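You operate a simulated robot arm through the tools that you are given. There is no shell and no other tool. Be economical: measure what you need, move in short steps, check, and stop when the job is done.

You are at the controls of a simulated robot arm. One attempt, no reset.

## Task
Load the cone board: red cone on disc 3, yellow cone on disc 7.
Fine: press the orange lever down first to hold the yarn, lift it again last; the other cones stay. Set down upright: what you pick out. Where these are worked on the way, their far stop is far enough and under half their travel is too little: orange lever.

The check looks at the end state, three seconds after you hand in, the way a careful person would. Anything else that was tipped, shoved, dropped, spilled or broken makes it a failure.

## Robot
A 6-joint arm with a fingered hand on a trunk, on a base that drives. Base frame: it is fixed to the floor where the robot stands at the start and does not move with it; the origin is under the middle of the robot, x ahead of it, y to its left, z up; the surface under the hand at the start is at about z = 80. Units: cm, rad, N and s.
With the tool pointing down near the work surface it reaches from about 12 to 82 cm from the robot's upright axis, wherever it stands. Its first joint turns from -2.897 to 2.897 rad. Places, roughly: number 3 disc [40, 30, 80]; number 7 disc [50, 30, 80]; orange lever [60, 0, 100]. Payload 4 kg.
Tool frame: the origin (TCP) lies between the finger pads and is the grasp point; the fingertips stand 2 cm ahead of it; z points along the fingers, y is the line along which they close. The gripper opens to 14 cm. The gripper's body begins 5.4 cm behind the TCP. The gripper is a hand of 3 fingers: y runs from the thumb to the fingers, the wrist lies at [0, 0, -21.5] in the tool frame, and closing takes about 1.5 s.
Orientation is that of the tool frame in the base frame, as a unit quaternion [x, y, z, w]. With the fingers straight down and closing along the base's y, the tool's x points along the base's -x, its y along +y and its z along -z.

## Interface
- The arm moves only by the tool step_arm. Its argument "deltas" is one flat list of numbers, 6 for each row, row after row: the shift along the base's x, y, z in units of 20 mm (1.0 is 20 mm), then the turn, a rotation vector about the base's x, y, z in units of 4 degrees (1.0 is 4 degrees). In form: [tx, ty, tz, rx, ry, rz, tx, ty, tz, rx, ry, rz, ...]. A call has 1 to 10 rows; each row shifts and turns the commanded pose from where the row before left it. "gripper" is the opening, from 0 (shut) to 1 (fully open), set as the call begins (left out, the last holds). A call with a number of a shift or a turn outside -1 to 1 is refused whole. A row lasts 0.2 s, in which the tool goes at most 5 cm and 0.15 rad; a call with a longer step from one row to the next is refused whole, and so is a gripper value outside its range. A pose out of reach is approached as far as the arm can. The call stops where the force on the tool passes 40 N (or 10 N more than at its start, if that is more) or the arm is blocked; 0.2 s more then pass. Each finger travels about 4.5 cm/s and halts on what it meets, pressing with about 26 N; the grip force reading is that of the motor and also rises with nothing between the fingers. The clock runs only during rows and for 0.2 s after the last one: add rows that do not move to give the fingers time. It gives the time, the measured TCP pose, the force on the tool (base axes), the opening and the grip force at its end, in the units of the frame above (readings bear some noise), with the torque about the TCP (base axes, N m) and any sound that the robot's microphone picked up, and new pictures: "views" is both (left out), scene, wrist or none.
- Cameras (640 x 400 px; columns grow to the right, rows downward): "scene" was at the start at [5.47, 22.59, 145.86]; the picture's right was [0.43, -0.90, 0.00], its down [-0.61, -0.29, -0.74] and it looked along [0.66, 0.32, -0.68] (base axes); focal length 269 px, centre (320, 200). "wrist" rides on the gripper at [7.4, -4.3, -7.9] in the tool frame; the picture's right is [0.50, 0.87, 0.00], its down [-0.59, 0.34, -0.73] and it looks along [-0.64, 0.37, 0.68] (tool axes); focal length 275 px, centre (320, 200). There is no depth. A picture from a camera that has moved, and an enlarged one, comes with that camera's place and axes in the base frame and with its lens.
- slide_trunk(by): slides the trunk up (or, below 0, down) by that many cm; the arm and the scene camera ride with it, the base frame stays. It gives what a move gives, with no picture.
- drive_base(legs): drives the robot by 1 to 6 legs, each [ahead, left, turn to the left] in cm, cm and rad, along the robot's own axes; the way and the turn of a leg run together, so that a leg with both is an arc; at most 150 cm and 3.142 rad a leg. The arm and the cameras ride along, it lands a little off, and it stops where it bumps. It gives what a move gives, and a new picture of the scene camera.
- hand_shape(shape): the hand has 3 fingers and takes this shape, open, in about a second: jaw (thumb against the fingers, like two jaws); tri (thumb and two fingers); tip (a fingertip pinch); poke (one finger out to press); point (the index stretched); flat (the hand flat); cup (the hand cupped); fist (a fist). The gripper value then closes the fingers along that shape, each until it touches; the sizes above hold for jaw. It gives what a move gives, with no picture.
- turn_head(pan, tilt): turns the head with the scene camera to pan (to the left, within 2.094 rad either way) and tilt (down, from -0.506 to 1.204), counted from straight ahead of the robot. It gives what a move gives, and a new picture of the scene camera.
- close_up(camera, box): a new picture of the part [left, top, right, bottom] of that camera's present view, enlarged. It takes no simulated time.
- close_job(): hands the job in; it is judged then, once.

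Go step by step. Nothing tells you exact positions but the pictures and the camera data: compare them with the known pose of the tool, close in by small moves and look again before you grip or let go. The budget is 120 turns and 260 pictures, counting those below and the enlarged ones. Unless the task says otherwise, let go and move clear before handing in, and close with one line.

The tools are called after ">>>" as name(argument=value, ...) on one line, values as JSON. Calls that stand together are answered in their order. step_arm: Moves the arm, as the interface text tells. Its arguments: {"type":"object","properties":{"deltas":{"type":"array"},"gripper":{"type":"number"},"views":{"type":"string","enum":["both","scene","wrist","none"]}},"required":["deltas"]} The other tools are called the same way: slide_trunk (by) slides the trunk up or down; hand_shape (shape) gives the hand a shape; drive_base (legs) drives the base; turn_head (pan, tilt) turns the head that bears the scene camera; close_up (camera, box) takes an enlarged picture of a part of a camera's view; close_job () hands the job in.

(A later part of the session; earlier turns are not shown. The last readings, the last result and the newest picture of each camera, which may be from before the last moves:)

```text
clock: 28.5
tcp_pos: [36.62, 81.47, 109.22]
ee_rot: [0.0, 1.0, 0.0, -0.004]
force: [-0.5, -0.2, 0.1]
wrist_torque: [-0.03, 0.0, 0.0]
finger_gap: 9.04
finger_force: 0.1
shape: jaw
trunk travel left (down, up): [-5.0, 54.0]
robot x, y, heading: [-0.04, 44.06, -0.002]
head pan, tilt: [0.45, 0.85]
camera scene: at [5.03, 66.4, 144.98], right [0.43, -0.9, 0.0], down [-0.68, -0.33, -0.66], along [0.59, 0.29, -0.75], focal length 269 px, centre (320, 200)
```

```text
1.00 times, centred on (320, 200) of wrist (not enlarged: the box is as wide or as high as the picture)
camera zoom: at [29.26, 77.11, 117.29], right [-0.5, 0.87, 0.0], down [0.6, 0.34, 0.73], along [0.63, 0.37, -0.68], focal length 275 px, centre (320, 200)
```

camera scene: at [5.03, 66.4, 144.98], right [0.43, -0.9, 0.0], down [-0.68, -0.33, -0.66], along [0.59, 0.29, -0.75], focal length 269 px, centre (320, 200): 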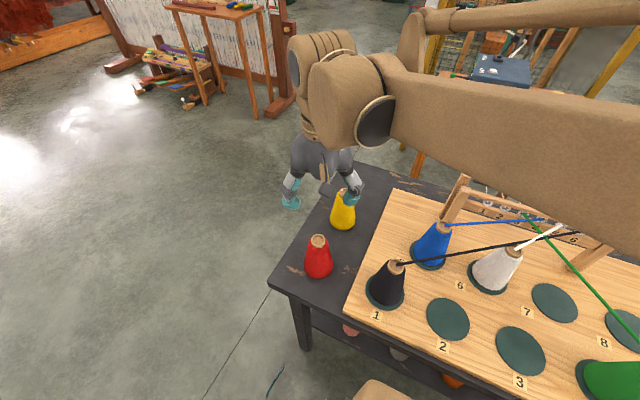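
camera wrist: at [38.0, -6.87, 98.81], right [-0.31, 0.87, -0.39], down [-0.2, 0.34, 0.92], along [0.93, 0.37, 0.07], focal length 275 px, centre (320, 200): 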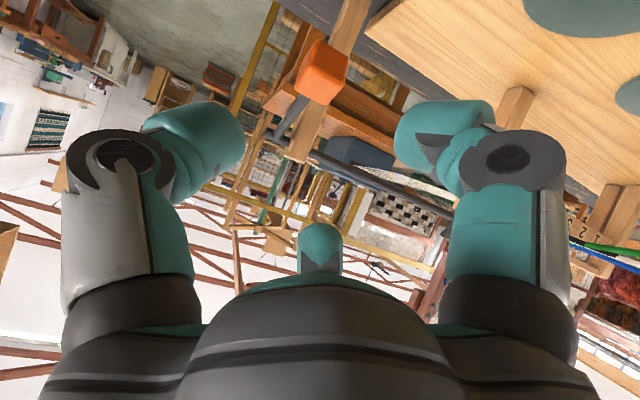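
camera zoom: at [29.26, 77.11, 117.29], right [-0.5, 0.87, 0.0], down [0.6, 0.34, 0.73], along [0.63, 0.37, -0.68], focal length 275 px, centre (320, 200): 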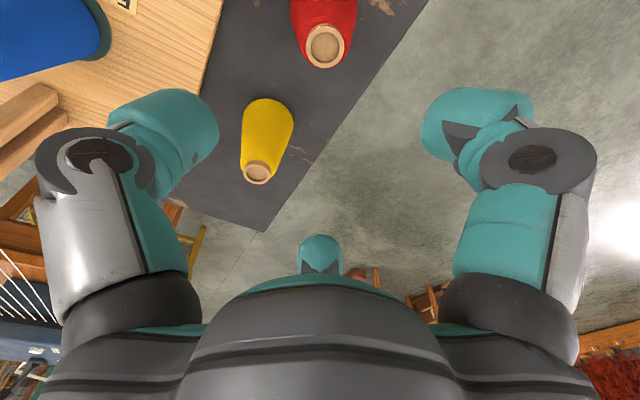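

Wrist view gives red top at [36.2, 82.0], yellow [53.5, 82.0]. I'll align and descend part-way over red.

>>> step_arm(deltas=[-0.18, 0.29, -0.9, 0, 0, 0, 0, 0, -1, 0, 0, 0, 0, 0, -1, 0, 0, 0, 0, 0, -1, 0, 0, 0, 0, 0, -1, 0, 0, 0, 0, 0, -1, 0, 0, 0, 0, 0, -0.8, 0, 0, 0])

>>> close_up(camera="scene", box=[260, 180, 388, 290])

```text
clock: 30.1
tcp_pos: [36.15, 82.09, 95.79]
ee_rot: [0.002, 1.0, -0.001, -0.004]
force: [-0.1, -0.4, -0.4]
wrist_torque: [-0.01, -0.02, -0.01]
finger_gap: 9.05
finger_force: 0.0
shape: jaw
trunk travel left (down, up): [-5.0, 54.0]
robot x, y, heading: [0.04, 43.92, -0.002]
head pan, tilt: [0.45, 0.85]
camera scene: at [5.04, 66.42, 144.98], right [0.43, -0.9, 0.0], down [-0.68, -0.33, -0.66], along [0.59, 0.29, -0.75], focal length 269 px, centre (320, 200)
camera wrist: at [28.81, 77.75, 103.84], right [-0.5, 0.87, 0.0], down [0.6, 0.34, 0.73], along [0.63, 0.37, -0.68], focal length 275 px, centre (320, 200)
```

scene: 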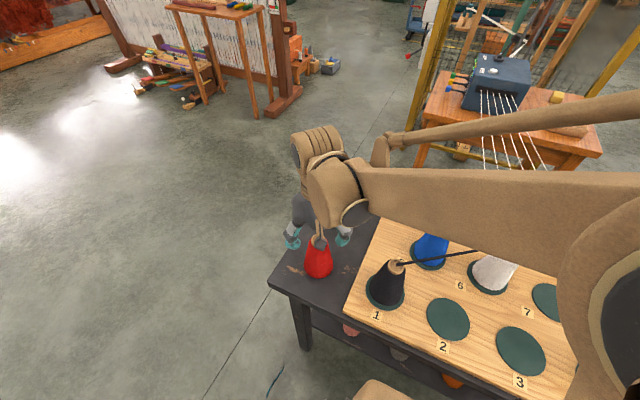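
wrist: 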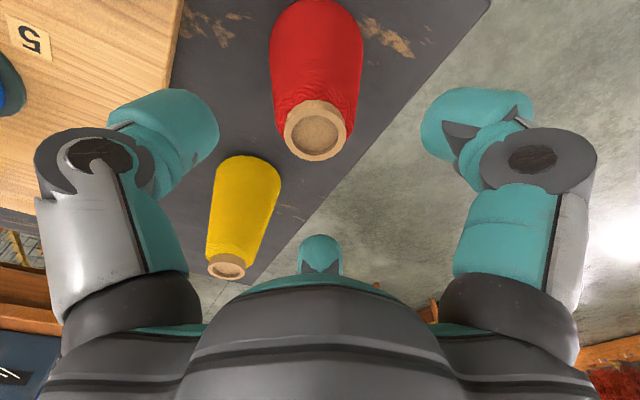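

```text
3.64 times, centred on (324, 235) of scene
camera zoom: at [5.04, 66.42, 144.98], right [0.43, -0.9, 0.0], down [-0.68, -0.33, -0.66], along [0.59, 0.29, -0.75], focal length 977 px, centre (306, 73)
```

zoom: 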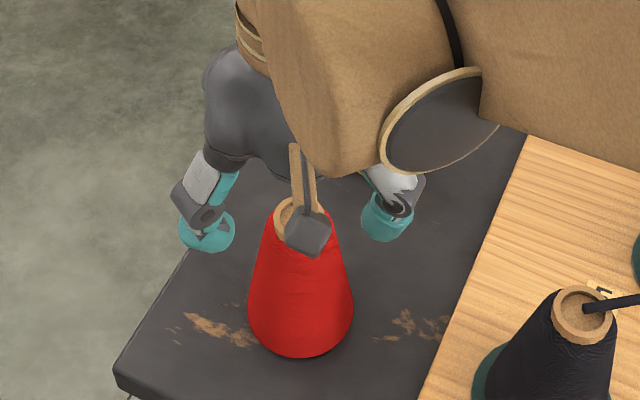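

Well centred. I'll descend to TCP z≈87 with the cone top inside the palm space.

>>> step_arm(deltas=[0, -0.03, -0.9, 0, 0, 0, 0, 0, -0.9, 0, 0, 0, 0, 0, -0.9, 0, 0, 0, 0, 0, -0.9, 0, 0, 0, 0, 0, -0.8, 0, 0, 0])

>>> close_up(camera="scene", box=[260, 180, 388, 290])

```text
clock: 31.3
tcp_pos: [36.27, 82.13, 87.0]
ee_rot: [0.001, 1.0, 0.0, -0.004]
force: [0.3, 0.4, 0.3]
wrist_torque: [-0.03, 0.0, 0.0]
finger_gap: 9.03
finger_force: 0.1
shape: jaw
trunk travel left (down, up): [-5.0, 54.0]
robot x, y, heading: [0.01, 43.97, 0.001]
head pan, tilt: [0.45, 0.85]
camera scene: at [5.04, 66.42, 144.98], right [0.43, -0.9, 0.0], down [-0.68, -0.33, -0.66], along [0.59, 0.29, -0.75], focal length 269 px, centre (320, 200)
camera wrist: at [28.96, 77.77, 95.12], right [-0.5, 0.87, 0.0], down [0.6, 0.34, 0.73], along [0.63, 0.37, -0.68], focal length 275 px, centre (320, 200)
```

scene: 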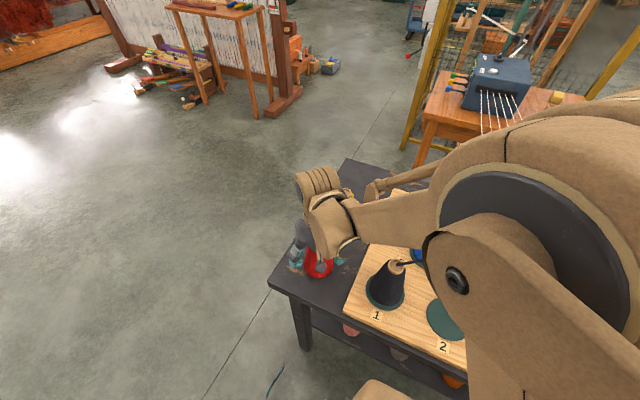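
wrist: 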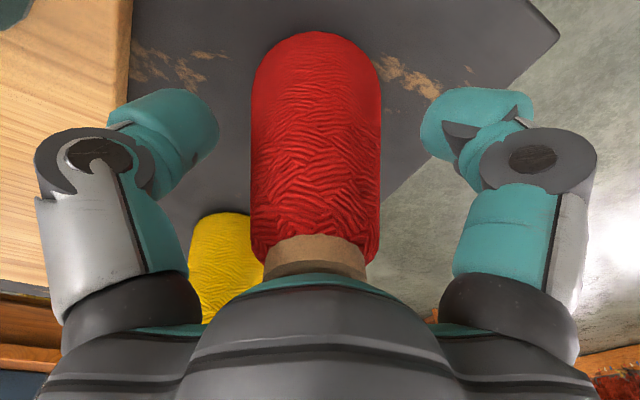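

```text
3.64 times, centred on (324, 235) of scene
camera zoom: at [5.04, 66.42, 144.98], right [0.43, -0.9, 0.0], down [-0.68, -0.33, -0.66], along [0.59, 0.29, -0.75], focal length 977 px, centre (306, 73)
```

zoom: 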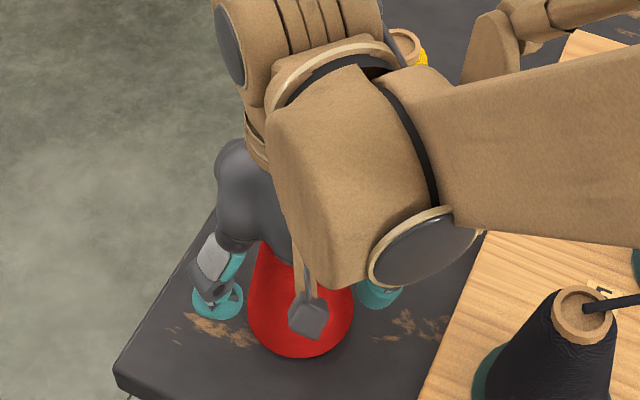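

Centred and no contact. Closing on the red cone.

>>> step_arm(deltas=[0, 0, 0, 0, 0, 0, 0, 0, 0, 0, 0, 0, 0, 0, 0, 0, 0, 0, 0, 0, 0, 0, 0, 0, 0, 0, 0, 0, 0, 0, 0, 0, 0, 0, 0, 0, 0, 0, 0, 0, 0, 0], gripper=0, views="wrist")

```text
clock: 32.9
tcp_pos: [36.3, 82.14, 87.02]
ee_rot: [0.001, 1.0, 0.001, -0.005]
force: [-0.1, -0.5, -0.1]
wrist_torque: [0.03, 0.02, -0.01]
finger_gap: 5.04
finger_force: 26.0
shape: jaw
trunk travel left (down, up): [-5.0, 54.0]
robot x, y, heading: [0.23, 44.12, 0.001]
head pan, tilt: [0.45, 0.85]
camera wrist: at [28.96, 77.76, 95.14], right [-0.5, 0.87, 0.0], down [0.6, 0.34, 0.73], along [0.63, 0.37, -0.68], focal length 275 px, centre (320, 200)
```

wrist: 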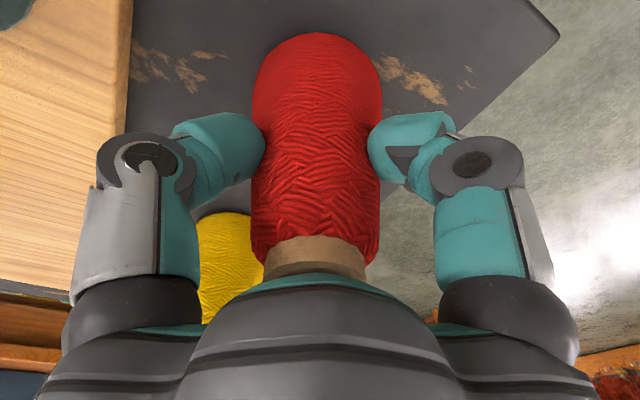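

Gripped at 5.0 cm. Lifting a little to check the hold.

>>> step_arm(deltas=[0, 0, 0.5, 0, 0, 0, 0, 0, 0.5, 0, 0, 0, 0, 0, 0.7, 0, 0, 0, 0, 0, 0.8, 0, 0, 0])

>>> close_up(camera="scene", box=[260, 180, 388, 290])

```text
clock: 33.9
tcp_pos: [36.03, 82.02, 92.32]
ee_rot: [0.001, 1.0, 0.0, -0.004]
force: [-0.7, 0.5, -1.8]
wrist_torque: [-0.02, 0.0, 0.02]
finger_gap: 5.02
finger_force: 26.3
shape: jaw
trunk travel left (down, up): [-5.0, 54.0]
robot x, y, heading: [0.38, 43.88, -0.002]
head pan, tilt: [0.45, 0.85]
camera scene: at [5.03, 66.41, 144.98], right [0.43, -0.9, 0.0], down [-0.68, -0.33, -0.66], along [0.59, 0.29, -0.75], focal length 269 px, centre (320, 200)
camera wrist: at [28.74, 77.62, 100.28], right [-0.5, 0.87, 0.0], down [0.6, 0.34, 0.73], along [0.63, 0.37, -0.68], focal length 275 px, centre (320, 200)
```

scene: 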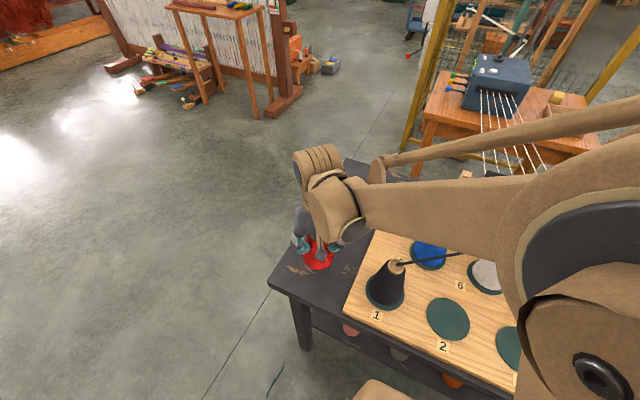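
wrist: 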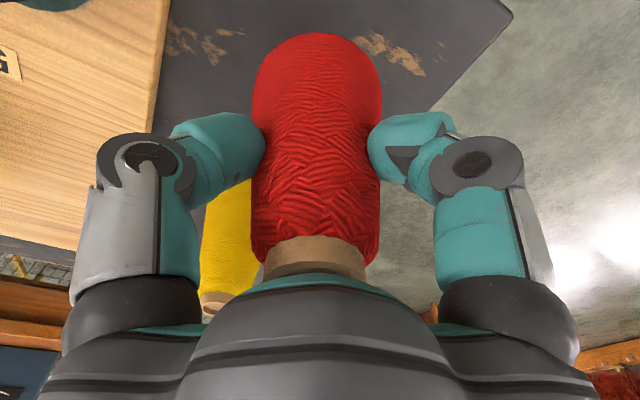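

```text
3.64 times, centred on (324, 235) of scene
camera zoom: at [5.03, 66.41, 144.98], right [0.43, -0.9, 0.0], down [-0.68, -0.33, -0.66], along [0.59, 0.29, -0.75], focal length 977 px, centre (306, 73)
```

zoom: 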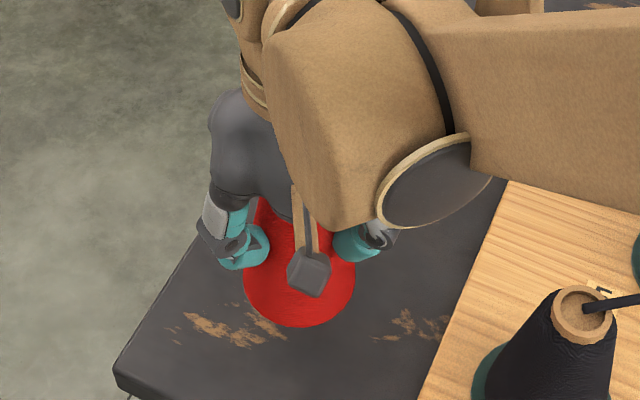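

Hold is firm, with the cone bottom 8.5 cm below the TCP. Raising, then traversing over to disc 3.

>>> step_arm(deltas=[0, 0, 1, 0, 0, 0, 0, 0, 1, 0, 0, 0, 0, 0, 1, 0, 0, 0, 0, 0, 1, 0, 0, 0, 0, 0, 1, 0, 0, 0, 0, 0, 1, 0, 0, 0, 0, 0, 1, 0, 0, 0, 0, 0, 1, 0, 0, 0, 0, 0, 1, 0, 0, 0, 0, 0, 1, 0, 0, 0], views="none")

>>> step_arm(deltas=[0, -1, 0, 0, 0, 0, 0, -1, 0, 0, 0, 0, 0, -1, 0, 0, 0, 0, 0, -1, 0, 0, 0, 0, 0, -1, 0, 0, 0, 0, 0, -1, 0, 0, 0, 0, 0, -1, 0, 0, 0, 0, 0, -1, 0, 0, 0, 0, 0, -1, 0, 0, 0, 0, 0, -1, 0, 0, 0, 0], views="none")

>>> step_arm(deltas=[0, -1, 0, 0, 0, 0, 0, -1, 0, 0, 0, 0, 0, -1, 0, 0, 0, 0, 0, -1, 0, 0, 0, 0, 0, -1, 0, 0, 0, 0, 0, -1, 0, 0, 0, 0, 0, -1, 0, 0, 0, 0, 0, -1, 0, 0, 0, 0, 0, -1, 0, 0, 0, 0, 0, -1, 0, 0, 0, 0], views="none")

>>> step_arm(deltas=[0, -1, 0, 0, 0, 0, 0, -1, 0, 0, 0, 0, 0, -1, 0, 0, 0, 0, 0, -1, 0, 0, 0, 0, 0, -0.25, 0, 0, 0, 0], views="wrist")

>>> turn_head(pan=-0.05, tilt=0.95)

```text
clock: 36.1
tcp_pos: [36.19, 82.13, 112.07]
ee_rot: [0.001, 1.0, 0.0, -0.004]
force: [0.1, 1.3, -1.4]
wrist_torque: [-0.01, -0.03, 0.02]
finger_gap: 5.02
finger_force: 25.8
shape: jaw
trunk travel left (down, up): [-5.0, 54.0]
robot x, y, heading: [-0.14, 43.83, -0.002]
head pan, tilt: [0.45, 0.85]
```

```text
clock: 38.3
tcp_pos: [36.02, 61.97, 111.97]
ee_rot: [0.001, 1.0, 0.0, -0.004]
force: [-0.7, 0.9, -2.1]
wrist_torque: [-0.02, 0.02, -0.01]
finger_gap: 5.0
finger_force: 26.2
shape: jaw
trunk travel left (down, up): [-5.0, 54.0]
robot x, y, heading: [0.07, 44.15, -0.005]
head pan, tilt: [0.45, 0.85]
```

```text
clock: 40.5
tcp_pos: [36.27, 41.82, 112.26]
ee_rot: [0.0, 1.0, 0.0, -0.004]
force: [0.7, -0.2, -1.2]
wrist_torque: [0.01, 0.01, 0.01]
finger_gap: 4.99
finger_force: 25.7
shape: jaw
trunk travel left (down, up): [-5.0, 54.0]
robot x, y, heading: [0.21, 44.08, -0.002]
head pan, tilt: [0.45, 0.85]
```

```text
clock: 41.7
tcp_pos: [36.31, 33.48, 112.18]
ee_rot: [0.001, 1.0, 0.0, -0.004]
force: [-0.3, 0.1, -1.6]
wrist_torque: [0.05, 0.0, 0.01]
finger_gap: 5.01
finger_force: 25.5
shape: jaw
trunk travel left (down, up): [-5.0, 54.0]
robot x, y, heading: [-0.3, 44.19, 0.002]
head pan, tilt: [0.45, 0.85]
camera wrist: at [28.99, 29.16, 120.19], right [-0.5, 0.87, 0.0], down [0.6, 0.34, 0.73], along [0.63, 0.37, -0.68], focal length 275 px, centre (320, 200)
```

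wrist: 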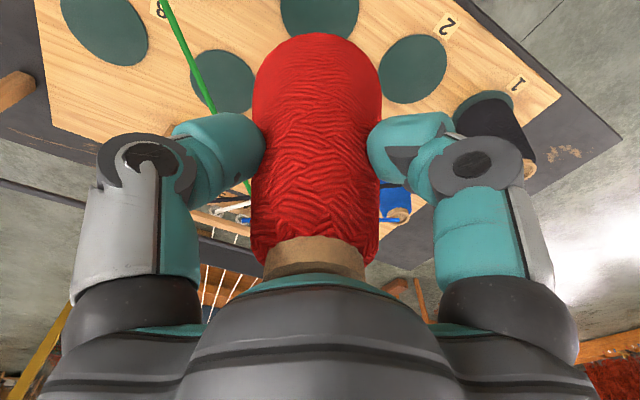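

```text
clock: 42.7
tcp_pos: [36.21, 33.58, 112.2]
ee_rot: [0.001, 1.0, 0.0, -0.004]
force: [-0.1, 0.3, -2.1]
wrist_torque: [0.01, 0.02, -0.02]
finger_gap: 5.0
finger_force: 26.1
shape: jaw
trunk travel left (down, up): [-5.0, 54.0]
robot x, y, heading: [-0.05, 44.38, -0.008]
head pan, tilt: [-0.051, 0.949]
camera scene: at [5.25, 62.61, 144.24], right [-0.05, -1.0, 0.0], down [-0.81, 0.04, -0.58], along [0.58, -0.03, -0.81], focal length 269 px, centre (320, 200)
```

scene: 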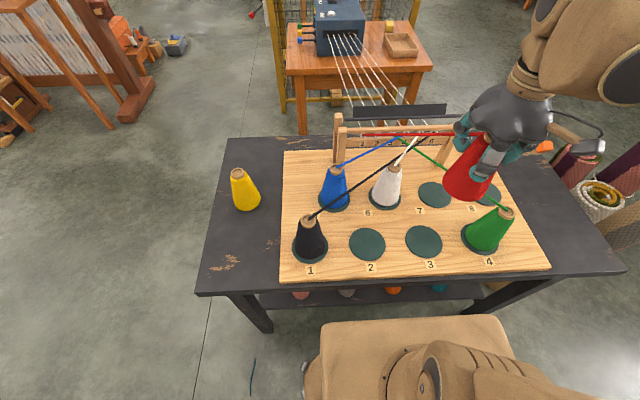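

The cone is over disc 3 (measured centre about [36.2, 33.4]). Descending to just above it.

>>> step_arm(deltas=[0, -0.03, -1, 0, 0, 0, 0, 0, -1, 0, 0, 0, 0, 0, -1, 0, 0, 0, 0, 0, -1, 0, 0, 0, 0, 0, -1, 0, 0, 0, 0, 0, -1, 0, 0, 0, 0, 0, -1, 0, 0, 0, 0, 0, -1, 0, 0, 0, 0, 0, -1, 0, 0, 0, 0, 0, -1, 0, 0, 0], views="scene")

>>> close_up(camera="scene", box=[320, 130, 560, 280])

>>> close_up(camera="wrist", box=[160, 0, 480, 200])

```text
clock: 44.9
tcp_pos: [36.36, 33.57, 92.17]
ee_rot: [0.0, 1.0, -0.002, -0.004]
force: [-0.9, 0.1, -1.3]
wrist_torque: [-0.03, 0.02, 0.01]
finger_gap: 5.0
finger_force: 26.1
shape: jaw
trunk travel left (down, up): [-5.0, 54.0]
robot x, y, heading: [0.02, 43.65, -0.005]
head pan, tilt: [-0.051, 0.949]
camera scene: at [5.29, 62.6, 144.23], right [-0.05, -1.0, 0.0], down [-0.81, 0.04, -0.58], along [0.58, -0.03, -0.81], focal length 269 px, centre (320, 200)
```

scene: 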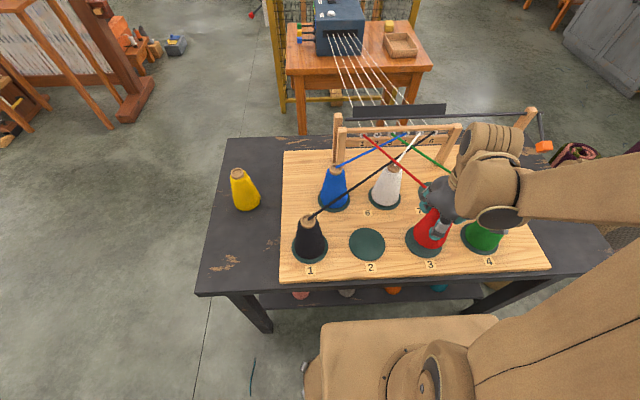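

```text
2.67 times, centred on (440, 205) of scene
camera zoom: at [5.29, 62.6, 144.23], right [-0.05, -1.0, 0.0], down [-0.81, 0.04, -0.58], along [0.58, -0.03, -0.81], focal length 717 px, centre (0, 187)
```

zoom: 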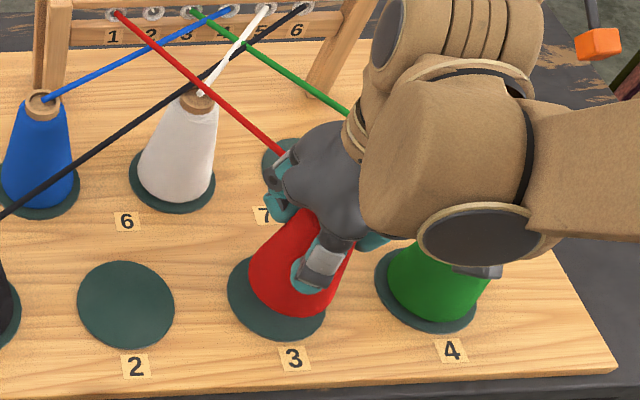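

```text
2.00 times, centred on (320, 100) of wrist
camera zoom: at [28.96, 29.13, 100.12], right [-0.5, 0.87, 0.0], down [0.6, 0.34, 0.73], along [0.63, 0.37, -0.68], focal length 551 px, centre (320, 400)
```

zoom: 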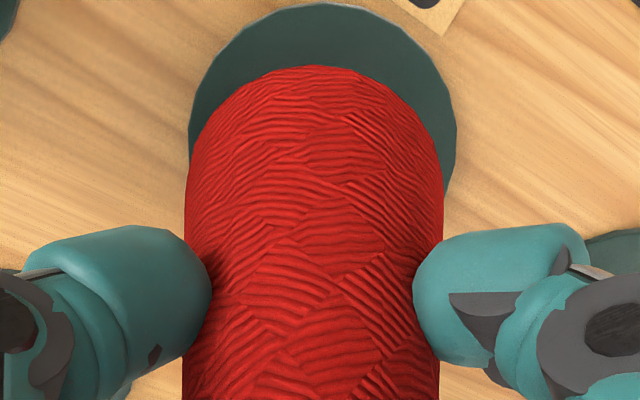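

The cone is centred over the disc. I'll lower gently until it touches.

>>> step_arm(deltas=[-0.02, 0.05, -0.6, 0, 0, 0, 0, 0, -0.6, 0, 0, 0, 0, 0, -0.2, 0, 0, 0, 0, 0, -0.1, 0, 0, 0], views="none")

>>> close_up(camera="wrist", box=[160, 0, 480, 200])

```text
clock: 45.9
tcp_pos: [36.25, 33.69, 89.17]
ee_rot: [0.001, 1.0, -0.001, -0.004]
force: [1.8, -2.1, 37.4]
wrist_torque: [-0.21, -0.12, -0.06]
finger_gap: 5.23
finger_force: 25.9
shape: jaw
trunk travel left (down, up): [-5.0, 54.0]
robot x, y, heading: [-0.2, 43.7, -0.002]
head pan, tilt: [-0.051, 0.949]
stopped in row 4: the force on the tool passed its limit at 42 N (the readings are from after the stop); the commanded pose is now the measured one
```

```text
2.00 times, centred on (320, 100) of wrist
camera zoom: at [28.86, 29.29, 97.29], right [-0.5, 0.87, 0.0], down [0.59, 0.34, 0.73], along [0.63, 0.36, -0.68], focal length 551 px, centre (320, 400)
```

zoom: 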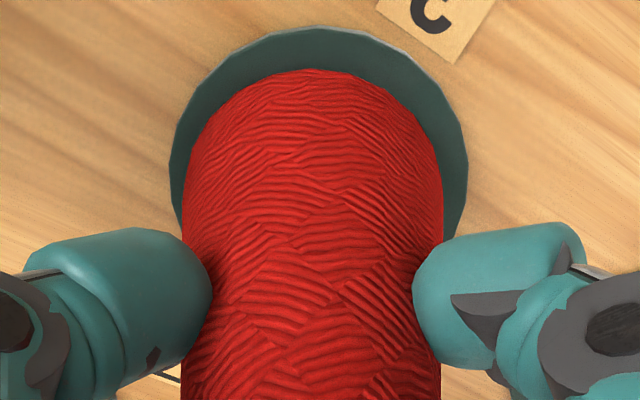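

Seated on disc 3 and well centred. I'll relieve the pressure slightly, then release.

>>> step_arm(deltas=[0, 0, 0.08, 0, 0, 0, 0, 0, 0.02, 0, 0, 0], views="none")

>>> step_arm(deltas=[0, 0, 0, 0, 0, 0, 0, 0, 0, 0, 0, 0, 0, 0, 0, 0, 0, 0, 0, 0, 0, 0, 0, 0, 0, 0, 0, 0, 0, 0], gripper=0.65, views="wrist")

```text
clock: 46.5
tcp_pos: [36.24, 33.68, 89.42]
ee_rot: [0.002, 1.0, 0.0, -0.003]
force: [-3.5, -2.5, 12.4]
wrist_torque: [-0.15, 0.03, -0.07]
finger_gap: 5.21
finger_force: 26.0
shape: jaw
trunk travel left (down, up): [-5.0, 54.0]
robot x, y, heading: [0.1, 43.83, -0.005]
head pan, tilt: [-0.051, 0.949]
```

```text
clock: 47.7
tcp_pos: [36.35, 33.67, 89.31]
ee_rot: [0.001, 1.0, 0.0, -0.004]
force: [0.5, 0.1, -0.6]
wrist_torque: [-0.01, -0.05, -0.02]
finger_gap: 9.05
finger_force: 0.1
shape: jaw
trunk travel left (down, up): [-5.0, 54.0]
robot x, y, heading: [0.27, 44.05, -0.002]
head pan, tilt: [-0.051, 0.949]
camera wrist: at [29.0, 29.32, 97.38], right [-0.5, 0.87, 0.0], down [0.59, 0.34, 0.73], along [0.63, 0.37, -0.68], focal length 275 px, centre (320, 200)
```

wrist: 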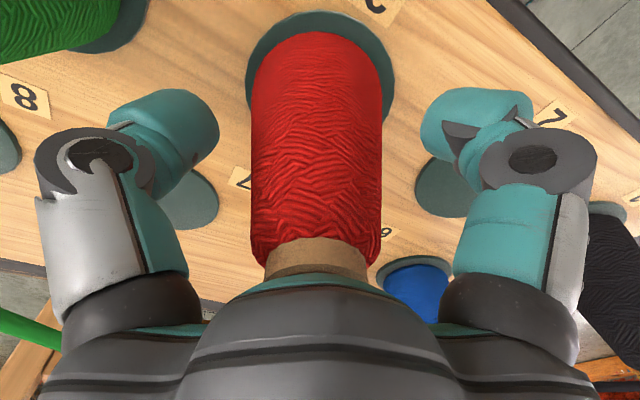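

Released. Rising slowly and watching the force because of the yarn near the far digit.

>>> step_arm(deltas=[0, 0, 0.5, 0, 0, 0, 0, 0, 0.5, 0, 0, 0, 0, 0, 0.6, 0, 0, 0, 0, 0, 0.7, 0, 0, 0, 0, 0, 0.7, 0, 0, 0, 0, 0, 0.7, 0, 0, 0])

```text
clock: 49.1
tcp_pos: [36.54, 33.42, 96.95]
ee_rot: [0.001, 1.0, 0.0, -0.004]
force: [1.2, -0.2, -0.3]
wrist_torque: [0.04, -0.02, 0.03]
finger_gap: 9.04
finger_force: 0.0
shape: jaw
trunk travel left (down, up): [-5.0, 54.0]
robot x, y, heading: [0.51, 43.95, -0.001]
head pan, tilt: [-0.051, 0.949]
camera scene: at [5.24, 62.61, 144.23], right [-0.05, -1.0, 0.0], down [-0.81, 0.04, -0.58], along [0.58, -0.03, -0.81], focal length 269 px, centre (320, 200)
camera wrist: at [29.13, 29.04, 104.87], right [-0.5, 0.87, 0.0], down [0.59, 0.34, 0.73], along [0.63, 0.37, -0.68], focal length 275 px, centre (320, 200)
```

scene: 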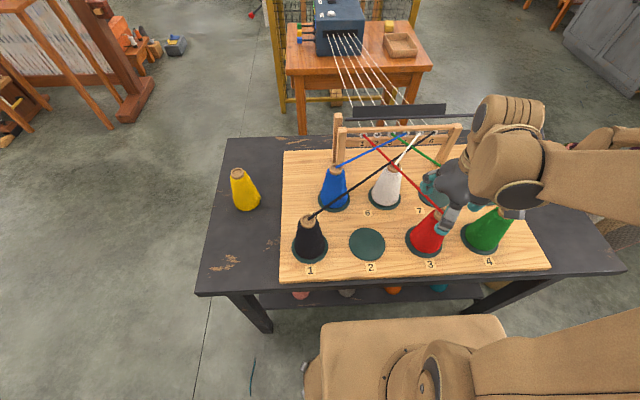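
wrist: 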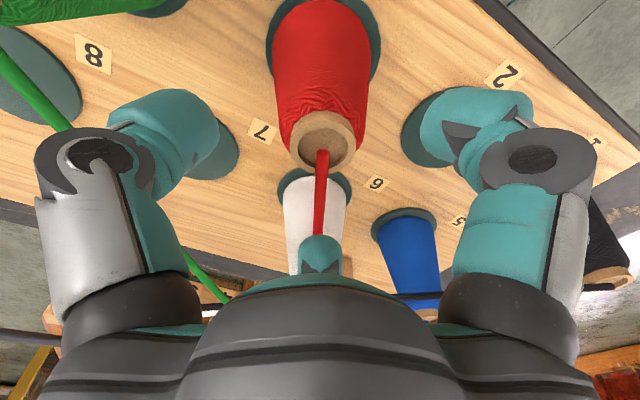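

Red stands properly on disc 3, and the yarn gave no resistance. For yellow I'll turn the hand 37° and tilt it about 13° so the digits avoid the green yarn at disc 7. Now heading to the yellow cone.

>>> step_arm(deltas=[0, 0, 1, 0, 0, 0, 0, 0, 1, 0, 0, 0, 0, 0, 1, 0, 0, 0, 0, 0, 1, 0, 0, 0.9, 0, 0, 1, 0, 0, 0.9, 0, 0, 1, 0, 0, 0.9, 0, 0, 1, 0, 0, 0.9, 0, 0, 0.5, 0, 0, 0.9, 0, 0, 0, 0, 0, 0.9, 0, 0, 0, 0, 0, 0.9], views="none")

>>> step_arm(deltas=[0.35, 1, 0, 0, 0, 0.295, 0.35, 1, 0, 0, 0, 0.295, 0.35, 1, 0, 0, 0, 0.295, 0.35, 1, 0, 0, 0, 0.295, 0.35, 1, 0, 0, 0, 0.295, 0.35, 1, 0, 0, 0, 0.295, 0.35, 1, 0, 0, 0, 0.295, 0.35, 1, 0, 0, 0, 0.295, 0.35, 1, 0, 0, 0, 0.295, 0.35, 1, 0, 0, 0, 0.295], views="none")

>>> step_arm(deltas=[0.35, 1, 0, 0.259, 0.197, 0, 0.35, 1, 0, 0.259, 0.197, 0, 0.35, 1, 0, 0.259, 0.197, 0, 0.35, 1, 0, 0.259, 0.197, 0, 0.35, 1, 0, 0.259, 0.197, 0, 0.35, 1, 0, 0.259, 0.197, 0, 0.35, 1, 0, 0.259, 0.197, 0, 0.35, 1, 0, 0.259, 0.197, 0, 0.35, 1, 0, 0.259, 0.197, 0, 0.35, 1, 0, 0.259, 0.197, 0], views="none")

>>> step_arm(deltas=[0.35, 1, 0, 0, 0, 0, 0.35, 1, 0, 0, 0, 0, 0.35, 1, 0, 0, 0, 0, 0.35, 1, 0, 0, 0, 0])

```text
clock: 51.3
tcp_pos: [36.23, 33.65, 111.75]
ee_rot: [-0.217, 0.976, -0.001, -0.005]
force: [-0.6, 0.9, -0.6]
wrist_torque: [-0.01, -0.01, -0.02]
finger_gap: 9.05
finger_force: 0.0
shape: jaw
trunk travel left (down, up): [-5.0, 54.0]
robot x, y, heading: [0.07, 43.75, -0.001]
head pan, tilt: [-0.051, 0.949]
```

```text
clock: 53.5
tcp_pos: [43.31, 53.77, 111.74]
ee_rot: [-0.315, 0.949, -0.001, -0.004]
force: [0.1, 0.9, -0.1]
wrist_torque: [-0.03, -0.02, 0.0]
finger_gap: 9.04
finger_force: 0.1
shape: jaw
trunk travel left (down, up): [-5.0, 54.0]
robot x, y, heading: [0.08, 43.94, -0.001]
head pan, tilt: [-0.051, 0.949]
```

```text
clock: 55.7
tcp_pos: [50.37, 73.56, 111.69]
ee_rot: [-0.315, 0.942, 0.105, -0.041]
force: [0.4, -0.1, 0.4]
wrist_torque: [-0.02, 0.06, 0.03]
finger_gap: 9.05
finger_force: 0.1
shape: jaw
trunk travel left (down, up): [-5.0, 54.0]
robot x, y, heading: [-0.47, 44.08, -0.002]
head pan, tilt: [-0.051, 0.949]
```

```text
clock: 56.7
tcp_pos: [53.16, 81.92, 111.98]
ee_rot: [-0.315, 0.942, 0.107, -0.041]
force: [-0.5, 0.1, 0.4]
wrist_torque: [0.01, 0.01, 0.02]
finger_gap: 9.03
finger_force: 0.1
shape: jaw
trunk travel left (down, up): [-5.0, 54.0]
robot x, y, heading: [0.03, 43.53, -0.001]
head pan, tilt: [-0.051, 0.949]
camera scene: at [5.3, 62.67, 144.22], right [-0.05, -1.0, 0.0], down [-0.81, 0.04, -0.58], along [0.58, -0.03, -0.81], focal length 269 px, centre (320, 200)
camera wrist: at [50.88, 72.55, 118.75], right [-0.91, 0.37, 0.2], down [0.38, 0.49, 0.79], along [0.2, 0.79, -0.58], focal length 275 px, centre (320, 200)
```

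scene: 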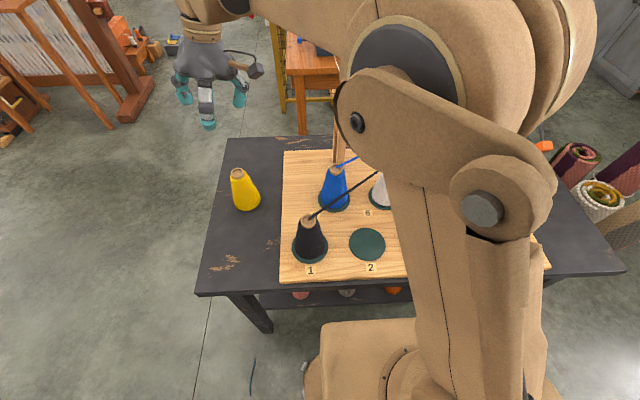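
wrist: 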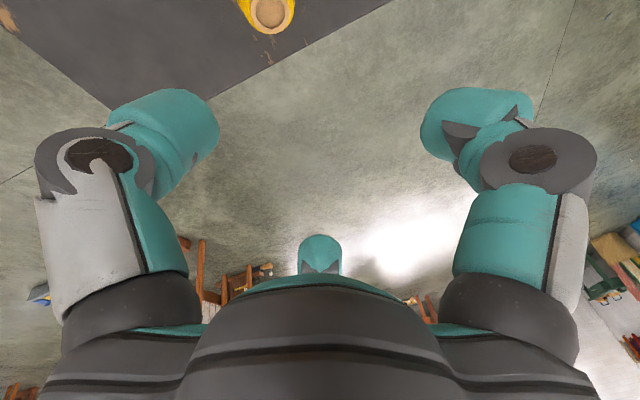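

Yellow top measures [53.4, 82.0]. Descending part-way and rechecking.

>>> step_arm(deltas=[0.1, 0.04, -1, 0, 0, 0, 0, 0, -1, 0, 0, 0, 0, 0, -1, 0, 0, 0, 0, 0, -1, 0, 0, 0, 0, 0, -1, 0, 0, 0, 0, 0, -1, 0, 0, 0, 0, 0, -1, 0, 0, 0, 0, 0, -0.8, 0, 0, 0])

>>> close_up(camera="scene", box=[160, 100, 320, 220])

```text
clock: 58.5
tcp_pos: [53.26, 81.8, 96.26]
ee_rot: [-0.314, 0.943, 0.106, -0.04]
force: [-0.2, -0.1, 1.0]
wrist_torque: [-0.02, -0.03, 0.0]
finger_gap: 9.06
finger_force: 0.1
shape: jaw
trunk travel left (down, up): [-5.0, 54.0]
robot x, y, heading: [-0.31, 44.18, 0.003]
head pan, tilt: [-0.051, 0.949]
camera scene: at [5.28, 62.64, 144.23], right [-0.05, -1.0, 0.0], down [-0.81, 0.04, -0.58], along [0.58, -0.03, -0.81], focal length 269 px, centre (320, 200)
camera wrist: at [50.96, 72.44, 103.1], right [-0.91, 0.37, 0.2], down [0.38, 0.49, 0.79], along [0.2, 0.79, -0.58], focal length 275 px, centre (320, 200)
```

scene: 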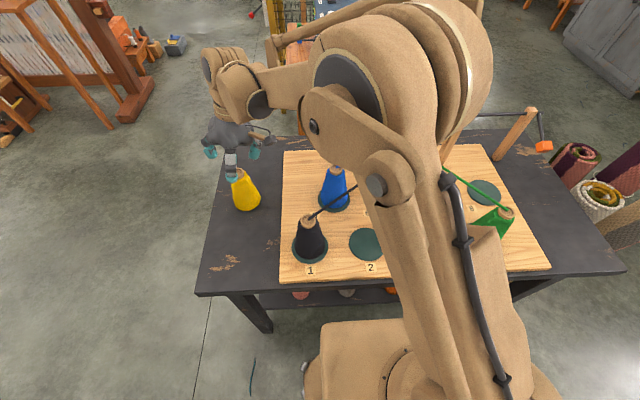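
wrist: 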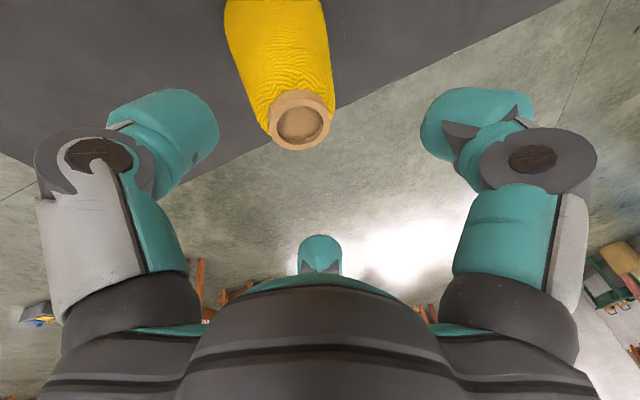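

```text
3.33 times, centred on (240, 160) of scene
camera zoom: at [5.28, 62.64, 144.23], right [-0.05, -1.0, 0.0], down [-0.81, 0.04, -0.58], along [0.58, -0.03, -0.81], focal length 896 px, centre (587, 333)
```

zoom: 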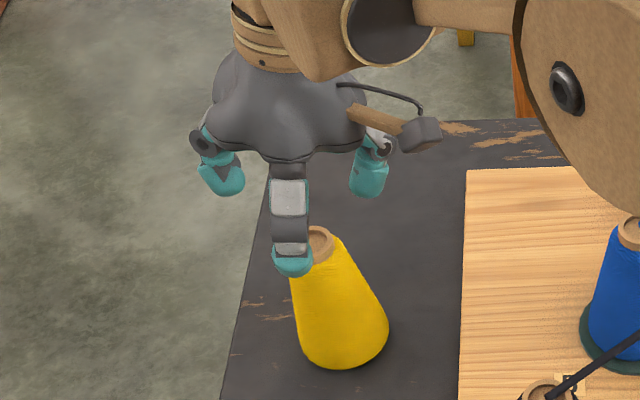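

Aligned. Descending to grasp height.

>>> step_arm(deltas=[0.03, 0, -0.9, 0, 0, 0, 0, 0, -0.9, 0, 0, 0, 0, 0, -0.9, 0, 0, 0, 0, 0, -0.9, 0, 0, 0, 0, 0, -0.7, 0, 0, 0], views="wrist")

>>> close_up(camera="scene", box=[160, 120, 320, 240])

```text
clock: 59.7
tcp_pos: [53.21, 81.58, 87.49]
ee_rot: [-0.315, 0.942, 0.106, -0.04]
force: [-0.7, 0.0, 0.7]
wrist_torque: [-0.01, 0.01, 0.02]
finger_gap: 9.04
finger_force: 0.0
shape: jaw
trunk travel left (down, up): [-5.0, 54.0]
robot x, y, heading: [0.34, 44.06, -0.002]
head pan, tilt: [-0.051, 0.949]
camera wrist: at [51.02, 72.36, 94.37], right [-0.91, 0.37, 0.2], down [0.38, 0.49, 0.79], along [0.2, 0.79, -0.58], focal length 275 px, centre (320, 200)
```

wrist: 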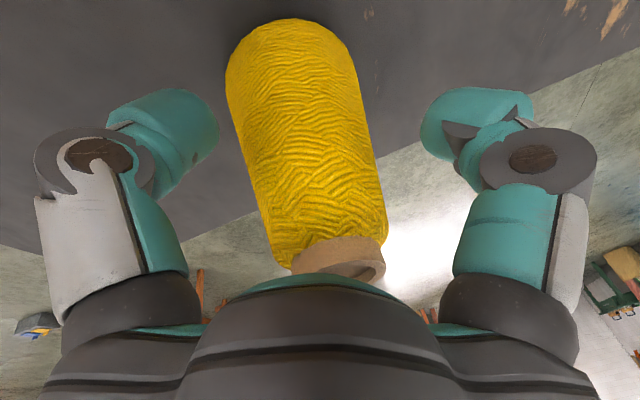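

```text
3.33 times, centred on (240, 180) of scene
camera zoom: at [5.28, 62.64, 144.23], right [-0.05, -1.0, 0.0], down [-0.81, 0.04, -0.58], along [0.58, -0.03, -0.81], focal length 896 px, centre (587, 267)
```

zoom: 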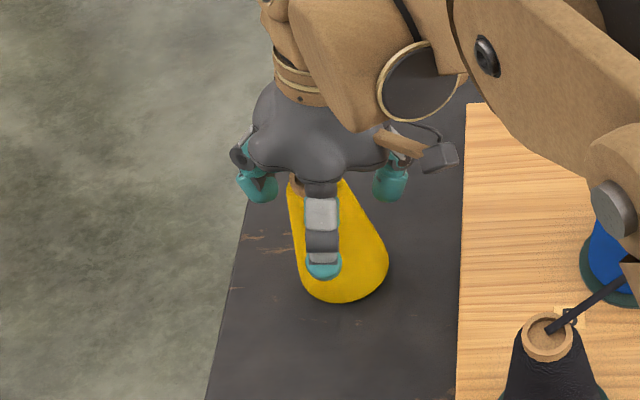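

No contact and aligned. Closing on yellow.

>>> step_arm(deltas=[0, 0, 0, 0, 0, 0, 0, 0, 0, 0, 0, 0, 0, 0, 0, 0, 0, 0, 0, 0, 0, 0, 0, 0, 0, 0, 0, 0, 0, 0, 0, 0, 0, 0, 0, 0, 0, 0, 0, 0, 0, 0], gripper=0, views="wrist")

>>> close_up(camera="scene", box=[160, 120, 320, 240])

```text
clock: 61.3
tcp_pos: [53.28, 81.71, 87.56]
ee_rot: [-0.315, 0.942, 0.106, -0.04]
force: [0.7, -1.1, -0.3]
wrist_torque: [-0.12, -0.04, 0.01]
finger_gap: 4.97
finger_force: 26.4
shape: jaw
trunk travel left (down, up): [-5.0, 54.0]
robot x, y, heading: [-0.21, 44.01, -0.003]
head pan, tilt: [-0.051, 0.949]
camera wrist: at [51.03, 72.36, 94.39], right [-0.91, 0.37, 0.2], down [0.38, 0.49, 0.79], along [0.2, 0.79, -0.58], focal length 275 px, centre (320, 200)
```

wrist: 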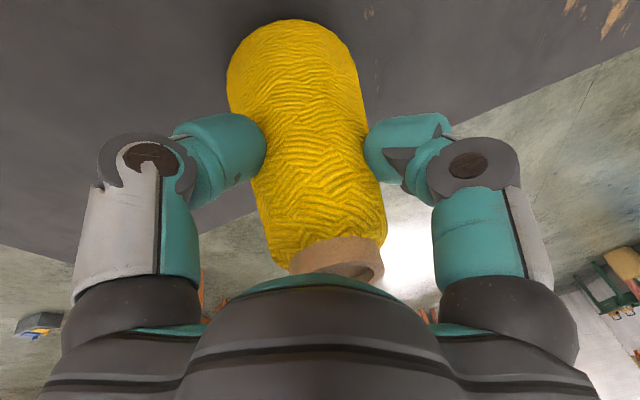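

```text
3.33 times, centred on (240, 180) of scene
camera zoom: at [5.28, 62.63, 144.23], right [-0.05, -1.0, 0.0], down [-0.81, 0.04, -0.58], along [0.58, -0.03, -0.81], focal length 896 px, centre (587, 267)
```

zoom: 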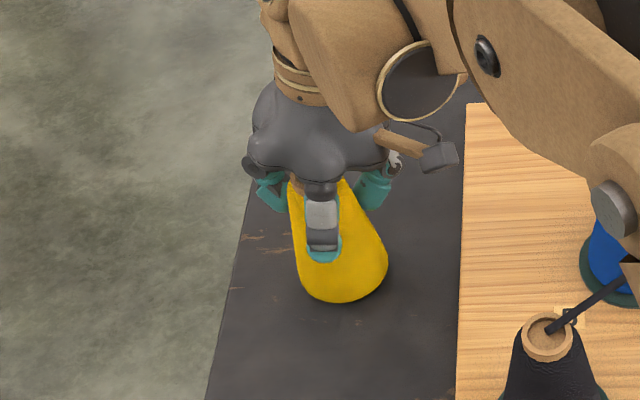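

Gripped upright. Lifting.

>>> step_arm(deltas=[0, 0, 0.4, 0, 0, 0, 0, 0, 0.5, 0, 0, 0, 0, 0, 0.7, 0, 0, 0, 0, 0, 0.9, 0, 0, 0, 0, 0, 1, 0, 0, 0, 0, 0, 1, 0, 0, 0], views="wrist")

>>> close_up(camera="scene", box=[160, 80, 320, 200])

```text
clock: 62.7
tcp_pos: [53.3, 81.76, 96.55]
ee_rot: [-0.315, 0.942, 0.106, -0.04]
force: [0.3, 0.0, -3.0]
wrist_torque: [-0.02, 0.01, 0.0]
finger_gap: 4.97
finger_force: 26.3
shape: jaw
trunk travel left (down, up): [-5.0, 54.0]
robot x, y, heading: [0.07, 43.94, -0.003]
head pan, tilt: [-0.051, 0.949]
camera wrist: at [51.0, 72.52, 103.35], right [-0.91, 0.37, 0.2], down [0.38, 0.49, 0.79], along [0.2, 0.79, -0.58], focal length 275 px, centre (320, 200)
```

wrist: 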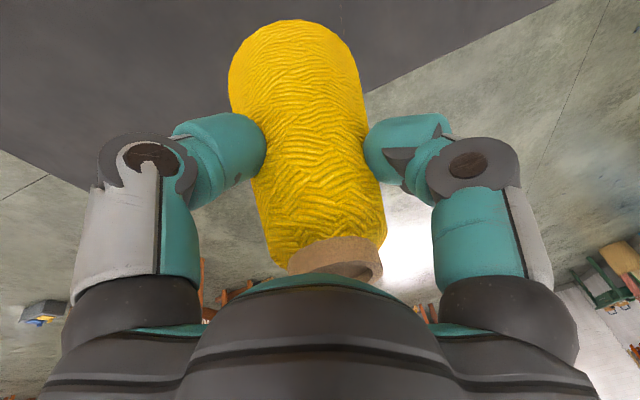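

```text
3.33 times, centred on (240, 140) of scene
camera zoom: at [5.28, 62.63, 144.23], right [-0.05, -1.0, 0.0], down [-0.81, 0.04, -0.58], along [0.58, -0.03, -0.81], focal length 896 px, centre (587, 400)
```

zoom: 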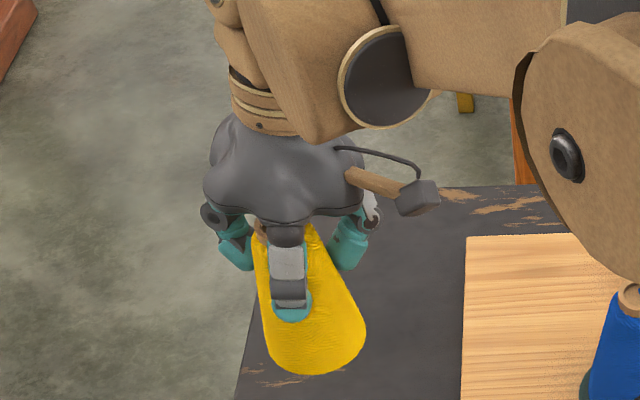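

Solid hold. Raising to z≈114 and moving over disc 7.

>>> step_arm(deltas=[0, 0, 1, 0, 0, 0, 0, 0, 1, 0, 0, 0, 0, 0, 1, 0, 0, 0, 0, 0, 1, 0, 0, 0, 0, 0, 1, 0, 0, 0, 0, 0, 1, 0, 0, 0, 0, 0, 1, 0, 0, 0, 0, 0, 1, 0, 0, 0, 0, 0, 1, 0, 0, 0], views="none")

>>> step_arm(deltas=[-0.03, -1, 0, 0, 0, 0, -0.03, -1, 0, 0, 0, 0, -0.03, -1, 0, 0, 0, 0, -0.03, -1, 0, 0, 0, 0, -0.03, -1, 0, 0, 0, 0, -0.03, -1, 0, 0, 0, 0, -0.03, -1, 0, 0, 0, 0, -0.03, -1, 0, 0, 0, 0, -0.03, -1, 0, 0, 0, 0, -0.03, -1, 0, 0, 0, 0], views="none")

>>> step_arm(deltas=[-0.03, -1, 0, 0, 0, 0, -0.03, -1, 0, 0, 0, 0, -0.03, -1, 0, 0, 0, 0, -0.03, -1, 0, 0, 0, 0, -0.03, -1, 0, 0, 0, 0, -0.03, -1, 0, 0, 0, 0, -0.03, -1, 0, 0, 0, 0, -0.03, -1, 0, 0, 0, 0, -0.03, -1, 0, 0, 0, 0, -0.03, -1, 0, 0, 0, 0], views="none")

>>> step_arm(deltas=[-0.03, -1, 0, 0, 0, 0, -0.03, -1, 0, 0, 0, 0, -0.03, -1, 0, 0, 0, 0, -0.03, -1, 0, 0, 0, 0, -0.03, -1, 0, 0, 0, 0, -0.03, -1, 0, 0, 0, 0, -0.03, -1, 0, 0, 0, 0, -0.03, -0.9, 0, 0, 0, 0])

>>> turn_head(pan=-0.25, tilt=0.85)

```text
clock: 64.7
tcp_pos: [53.13, 81.57, 114.54]
ee_rot: [-0.315, 0.942, 0.106, -0.04]
force: [-0.2, 0.9, -1.7]
wrist_torque: [0.02, 0.0, -0.01]
finger_gap: 4.94
finger_force: 26.2
shape: jaw
trunk travel left (down, up): [-5.0, 54.0]
robot x, y, heading: [0.21, 44.37, -0.002]
head pan, tilt: [-0.051, 0.949]
```

```text
clock: 66.9
tcp_pos: [52.59, 61.48, 114.42]
ee_rot: [-0.315, 0.942, 0.106, -0.04]
force: [-0.3, -0.2, -1.3]
wrist_torque: [0.01, 0.0, -0.03]
finger_gap: 4.96
finger_force: 26.4
shape: jaw
trunk travel left (down, up): [-5.0, 54.0]
robot x, y, heading: [0.35, 44.28, -0.0]
head pan, tilt: [-0.051, 0.949]
```

```text
clock: 69.1
tcp_pos: [51.74, 41.74, 114.72]
ee_rot: [-0.315, 0.942, 0.106, -0.04]
force: [-0.4, -0.1, -2.2]
wrist_torque: [0.0, -0.02, -0.04]
finger_gap: 4.96
finger_force: 26.1
shape: jaw
trunk travel left (down, up): [-5.0, 54.0]
robot x, y, heading: [0.09, 43.84, -0.001]
head pan, tilt: [-0.051, 0.949]
```

```text
clock: 70.9
tcp_pos: [51.55, 25.81, 114.58]
ee_rot: [-0.315, 0.942, 0.107, -0.04]
force: [0.3, -0.3, -1.4]
wrist_torque: [0.0, 0.0, 0.0]
finger_gap: 4.94
finger_force: 25.7
shape: jaw
trunk travel left (down, up): [-5.0, 54.0]
robot x, y, heading: [-0.11, 43.9, -0.002]
head pan, tilt: [-0.051, 0.949]
camera scene: at [5.28, 62.58, 144.24], right [-0.05, -1.0, 0.0], down [-0.81, 0.04, -0.58], along [0.58, -0.03, -0.81], focal length 269 px, centre (320, 200)
camera wrist: at [49.33, 16.57, 121.4], right [-0.91, 0.37, 0.2], down [0.38, 0.49, 0.79], along [0.2, 0.79, -0.58], focal length 275 px, centre (320, 200)
```

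scene: 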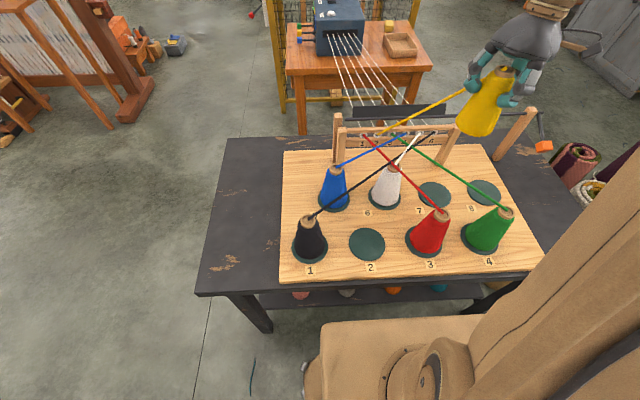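
wrist: 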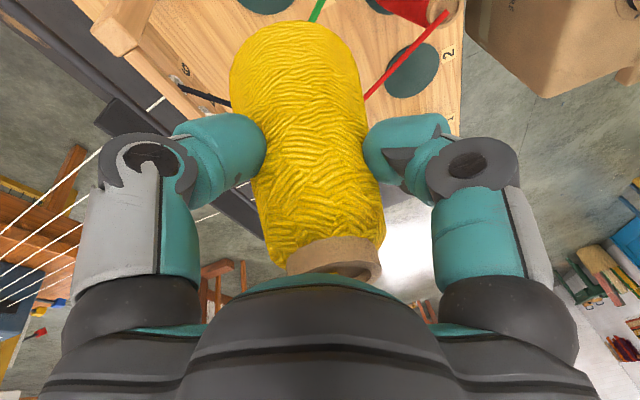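

```text
clock: 71.7
tcp_pos: [51.58, 25.86, 114.49]
ee_rot: [-0.315, 0.942, 0.106, -0.041]
force: [-0.4, 0.8, -2.3]
wrist_torque: [0.03, 0.0, 0.0]
finger_gap: 4.95
finger_force: 26.0
shape: jaw
trunk travel left (down, up): [-5.0, 54.0]
robot x, y, heading: [-0.21, 44.06, -0.001]
head pan, tilt: [-0.25, 0.85]
camera scene: at [5.59, 61.04, 144.98], right [-0.25, -0.97, 0.0], down [-0.73, 0.19, -0.66], along [0.64, -0.16, -0.75], focal length 269 px, centre (320, 200)
```

scene: 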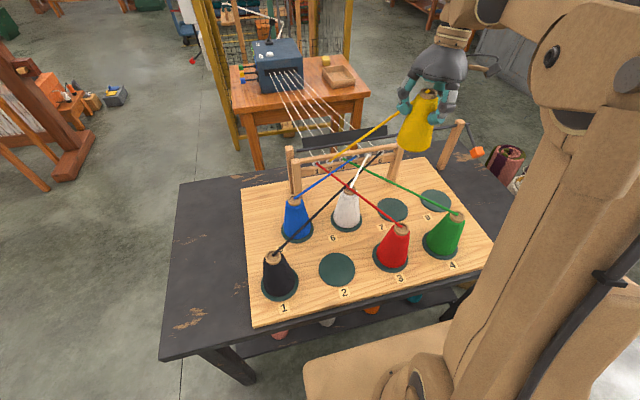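

Red looks right. I'll zoom in on disc 7 to refine its position, calibrating against the red cone.

>>> close_up(camera="scene", box=[320, 170, 480, 290])

```text
3.33 times, centred on (400, 230) of scene
camera zoom: at [5.59, 61.04, 144.98], right [-0.25, -0.97, 0.0], down [-0.73, 0.19, -0.66], along [0.64, -0.16, -0.75], focal length 896 px, centre (53, 100)
```

zoom: 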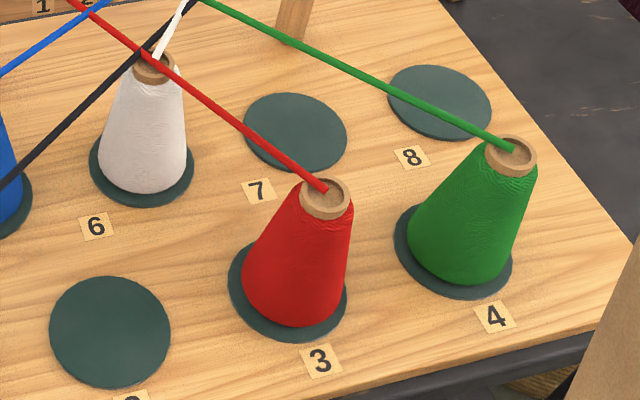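

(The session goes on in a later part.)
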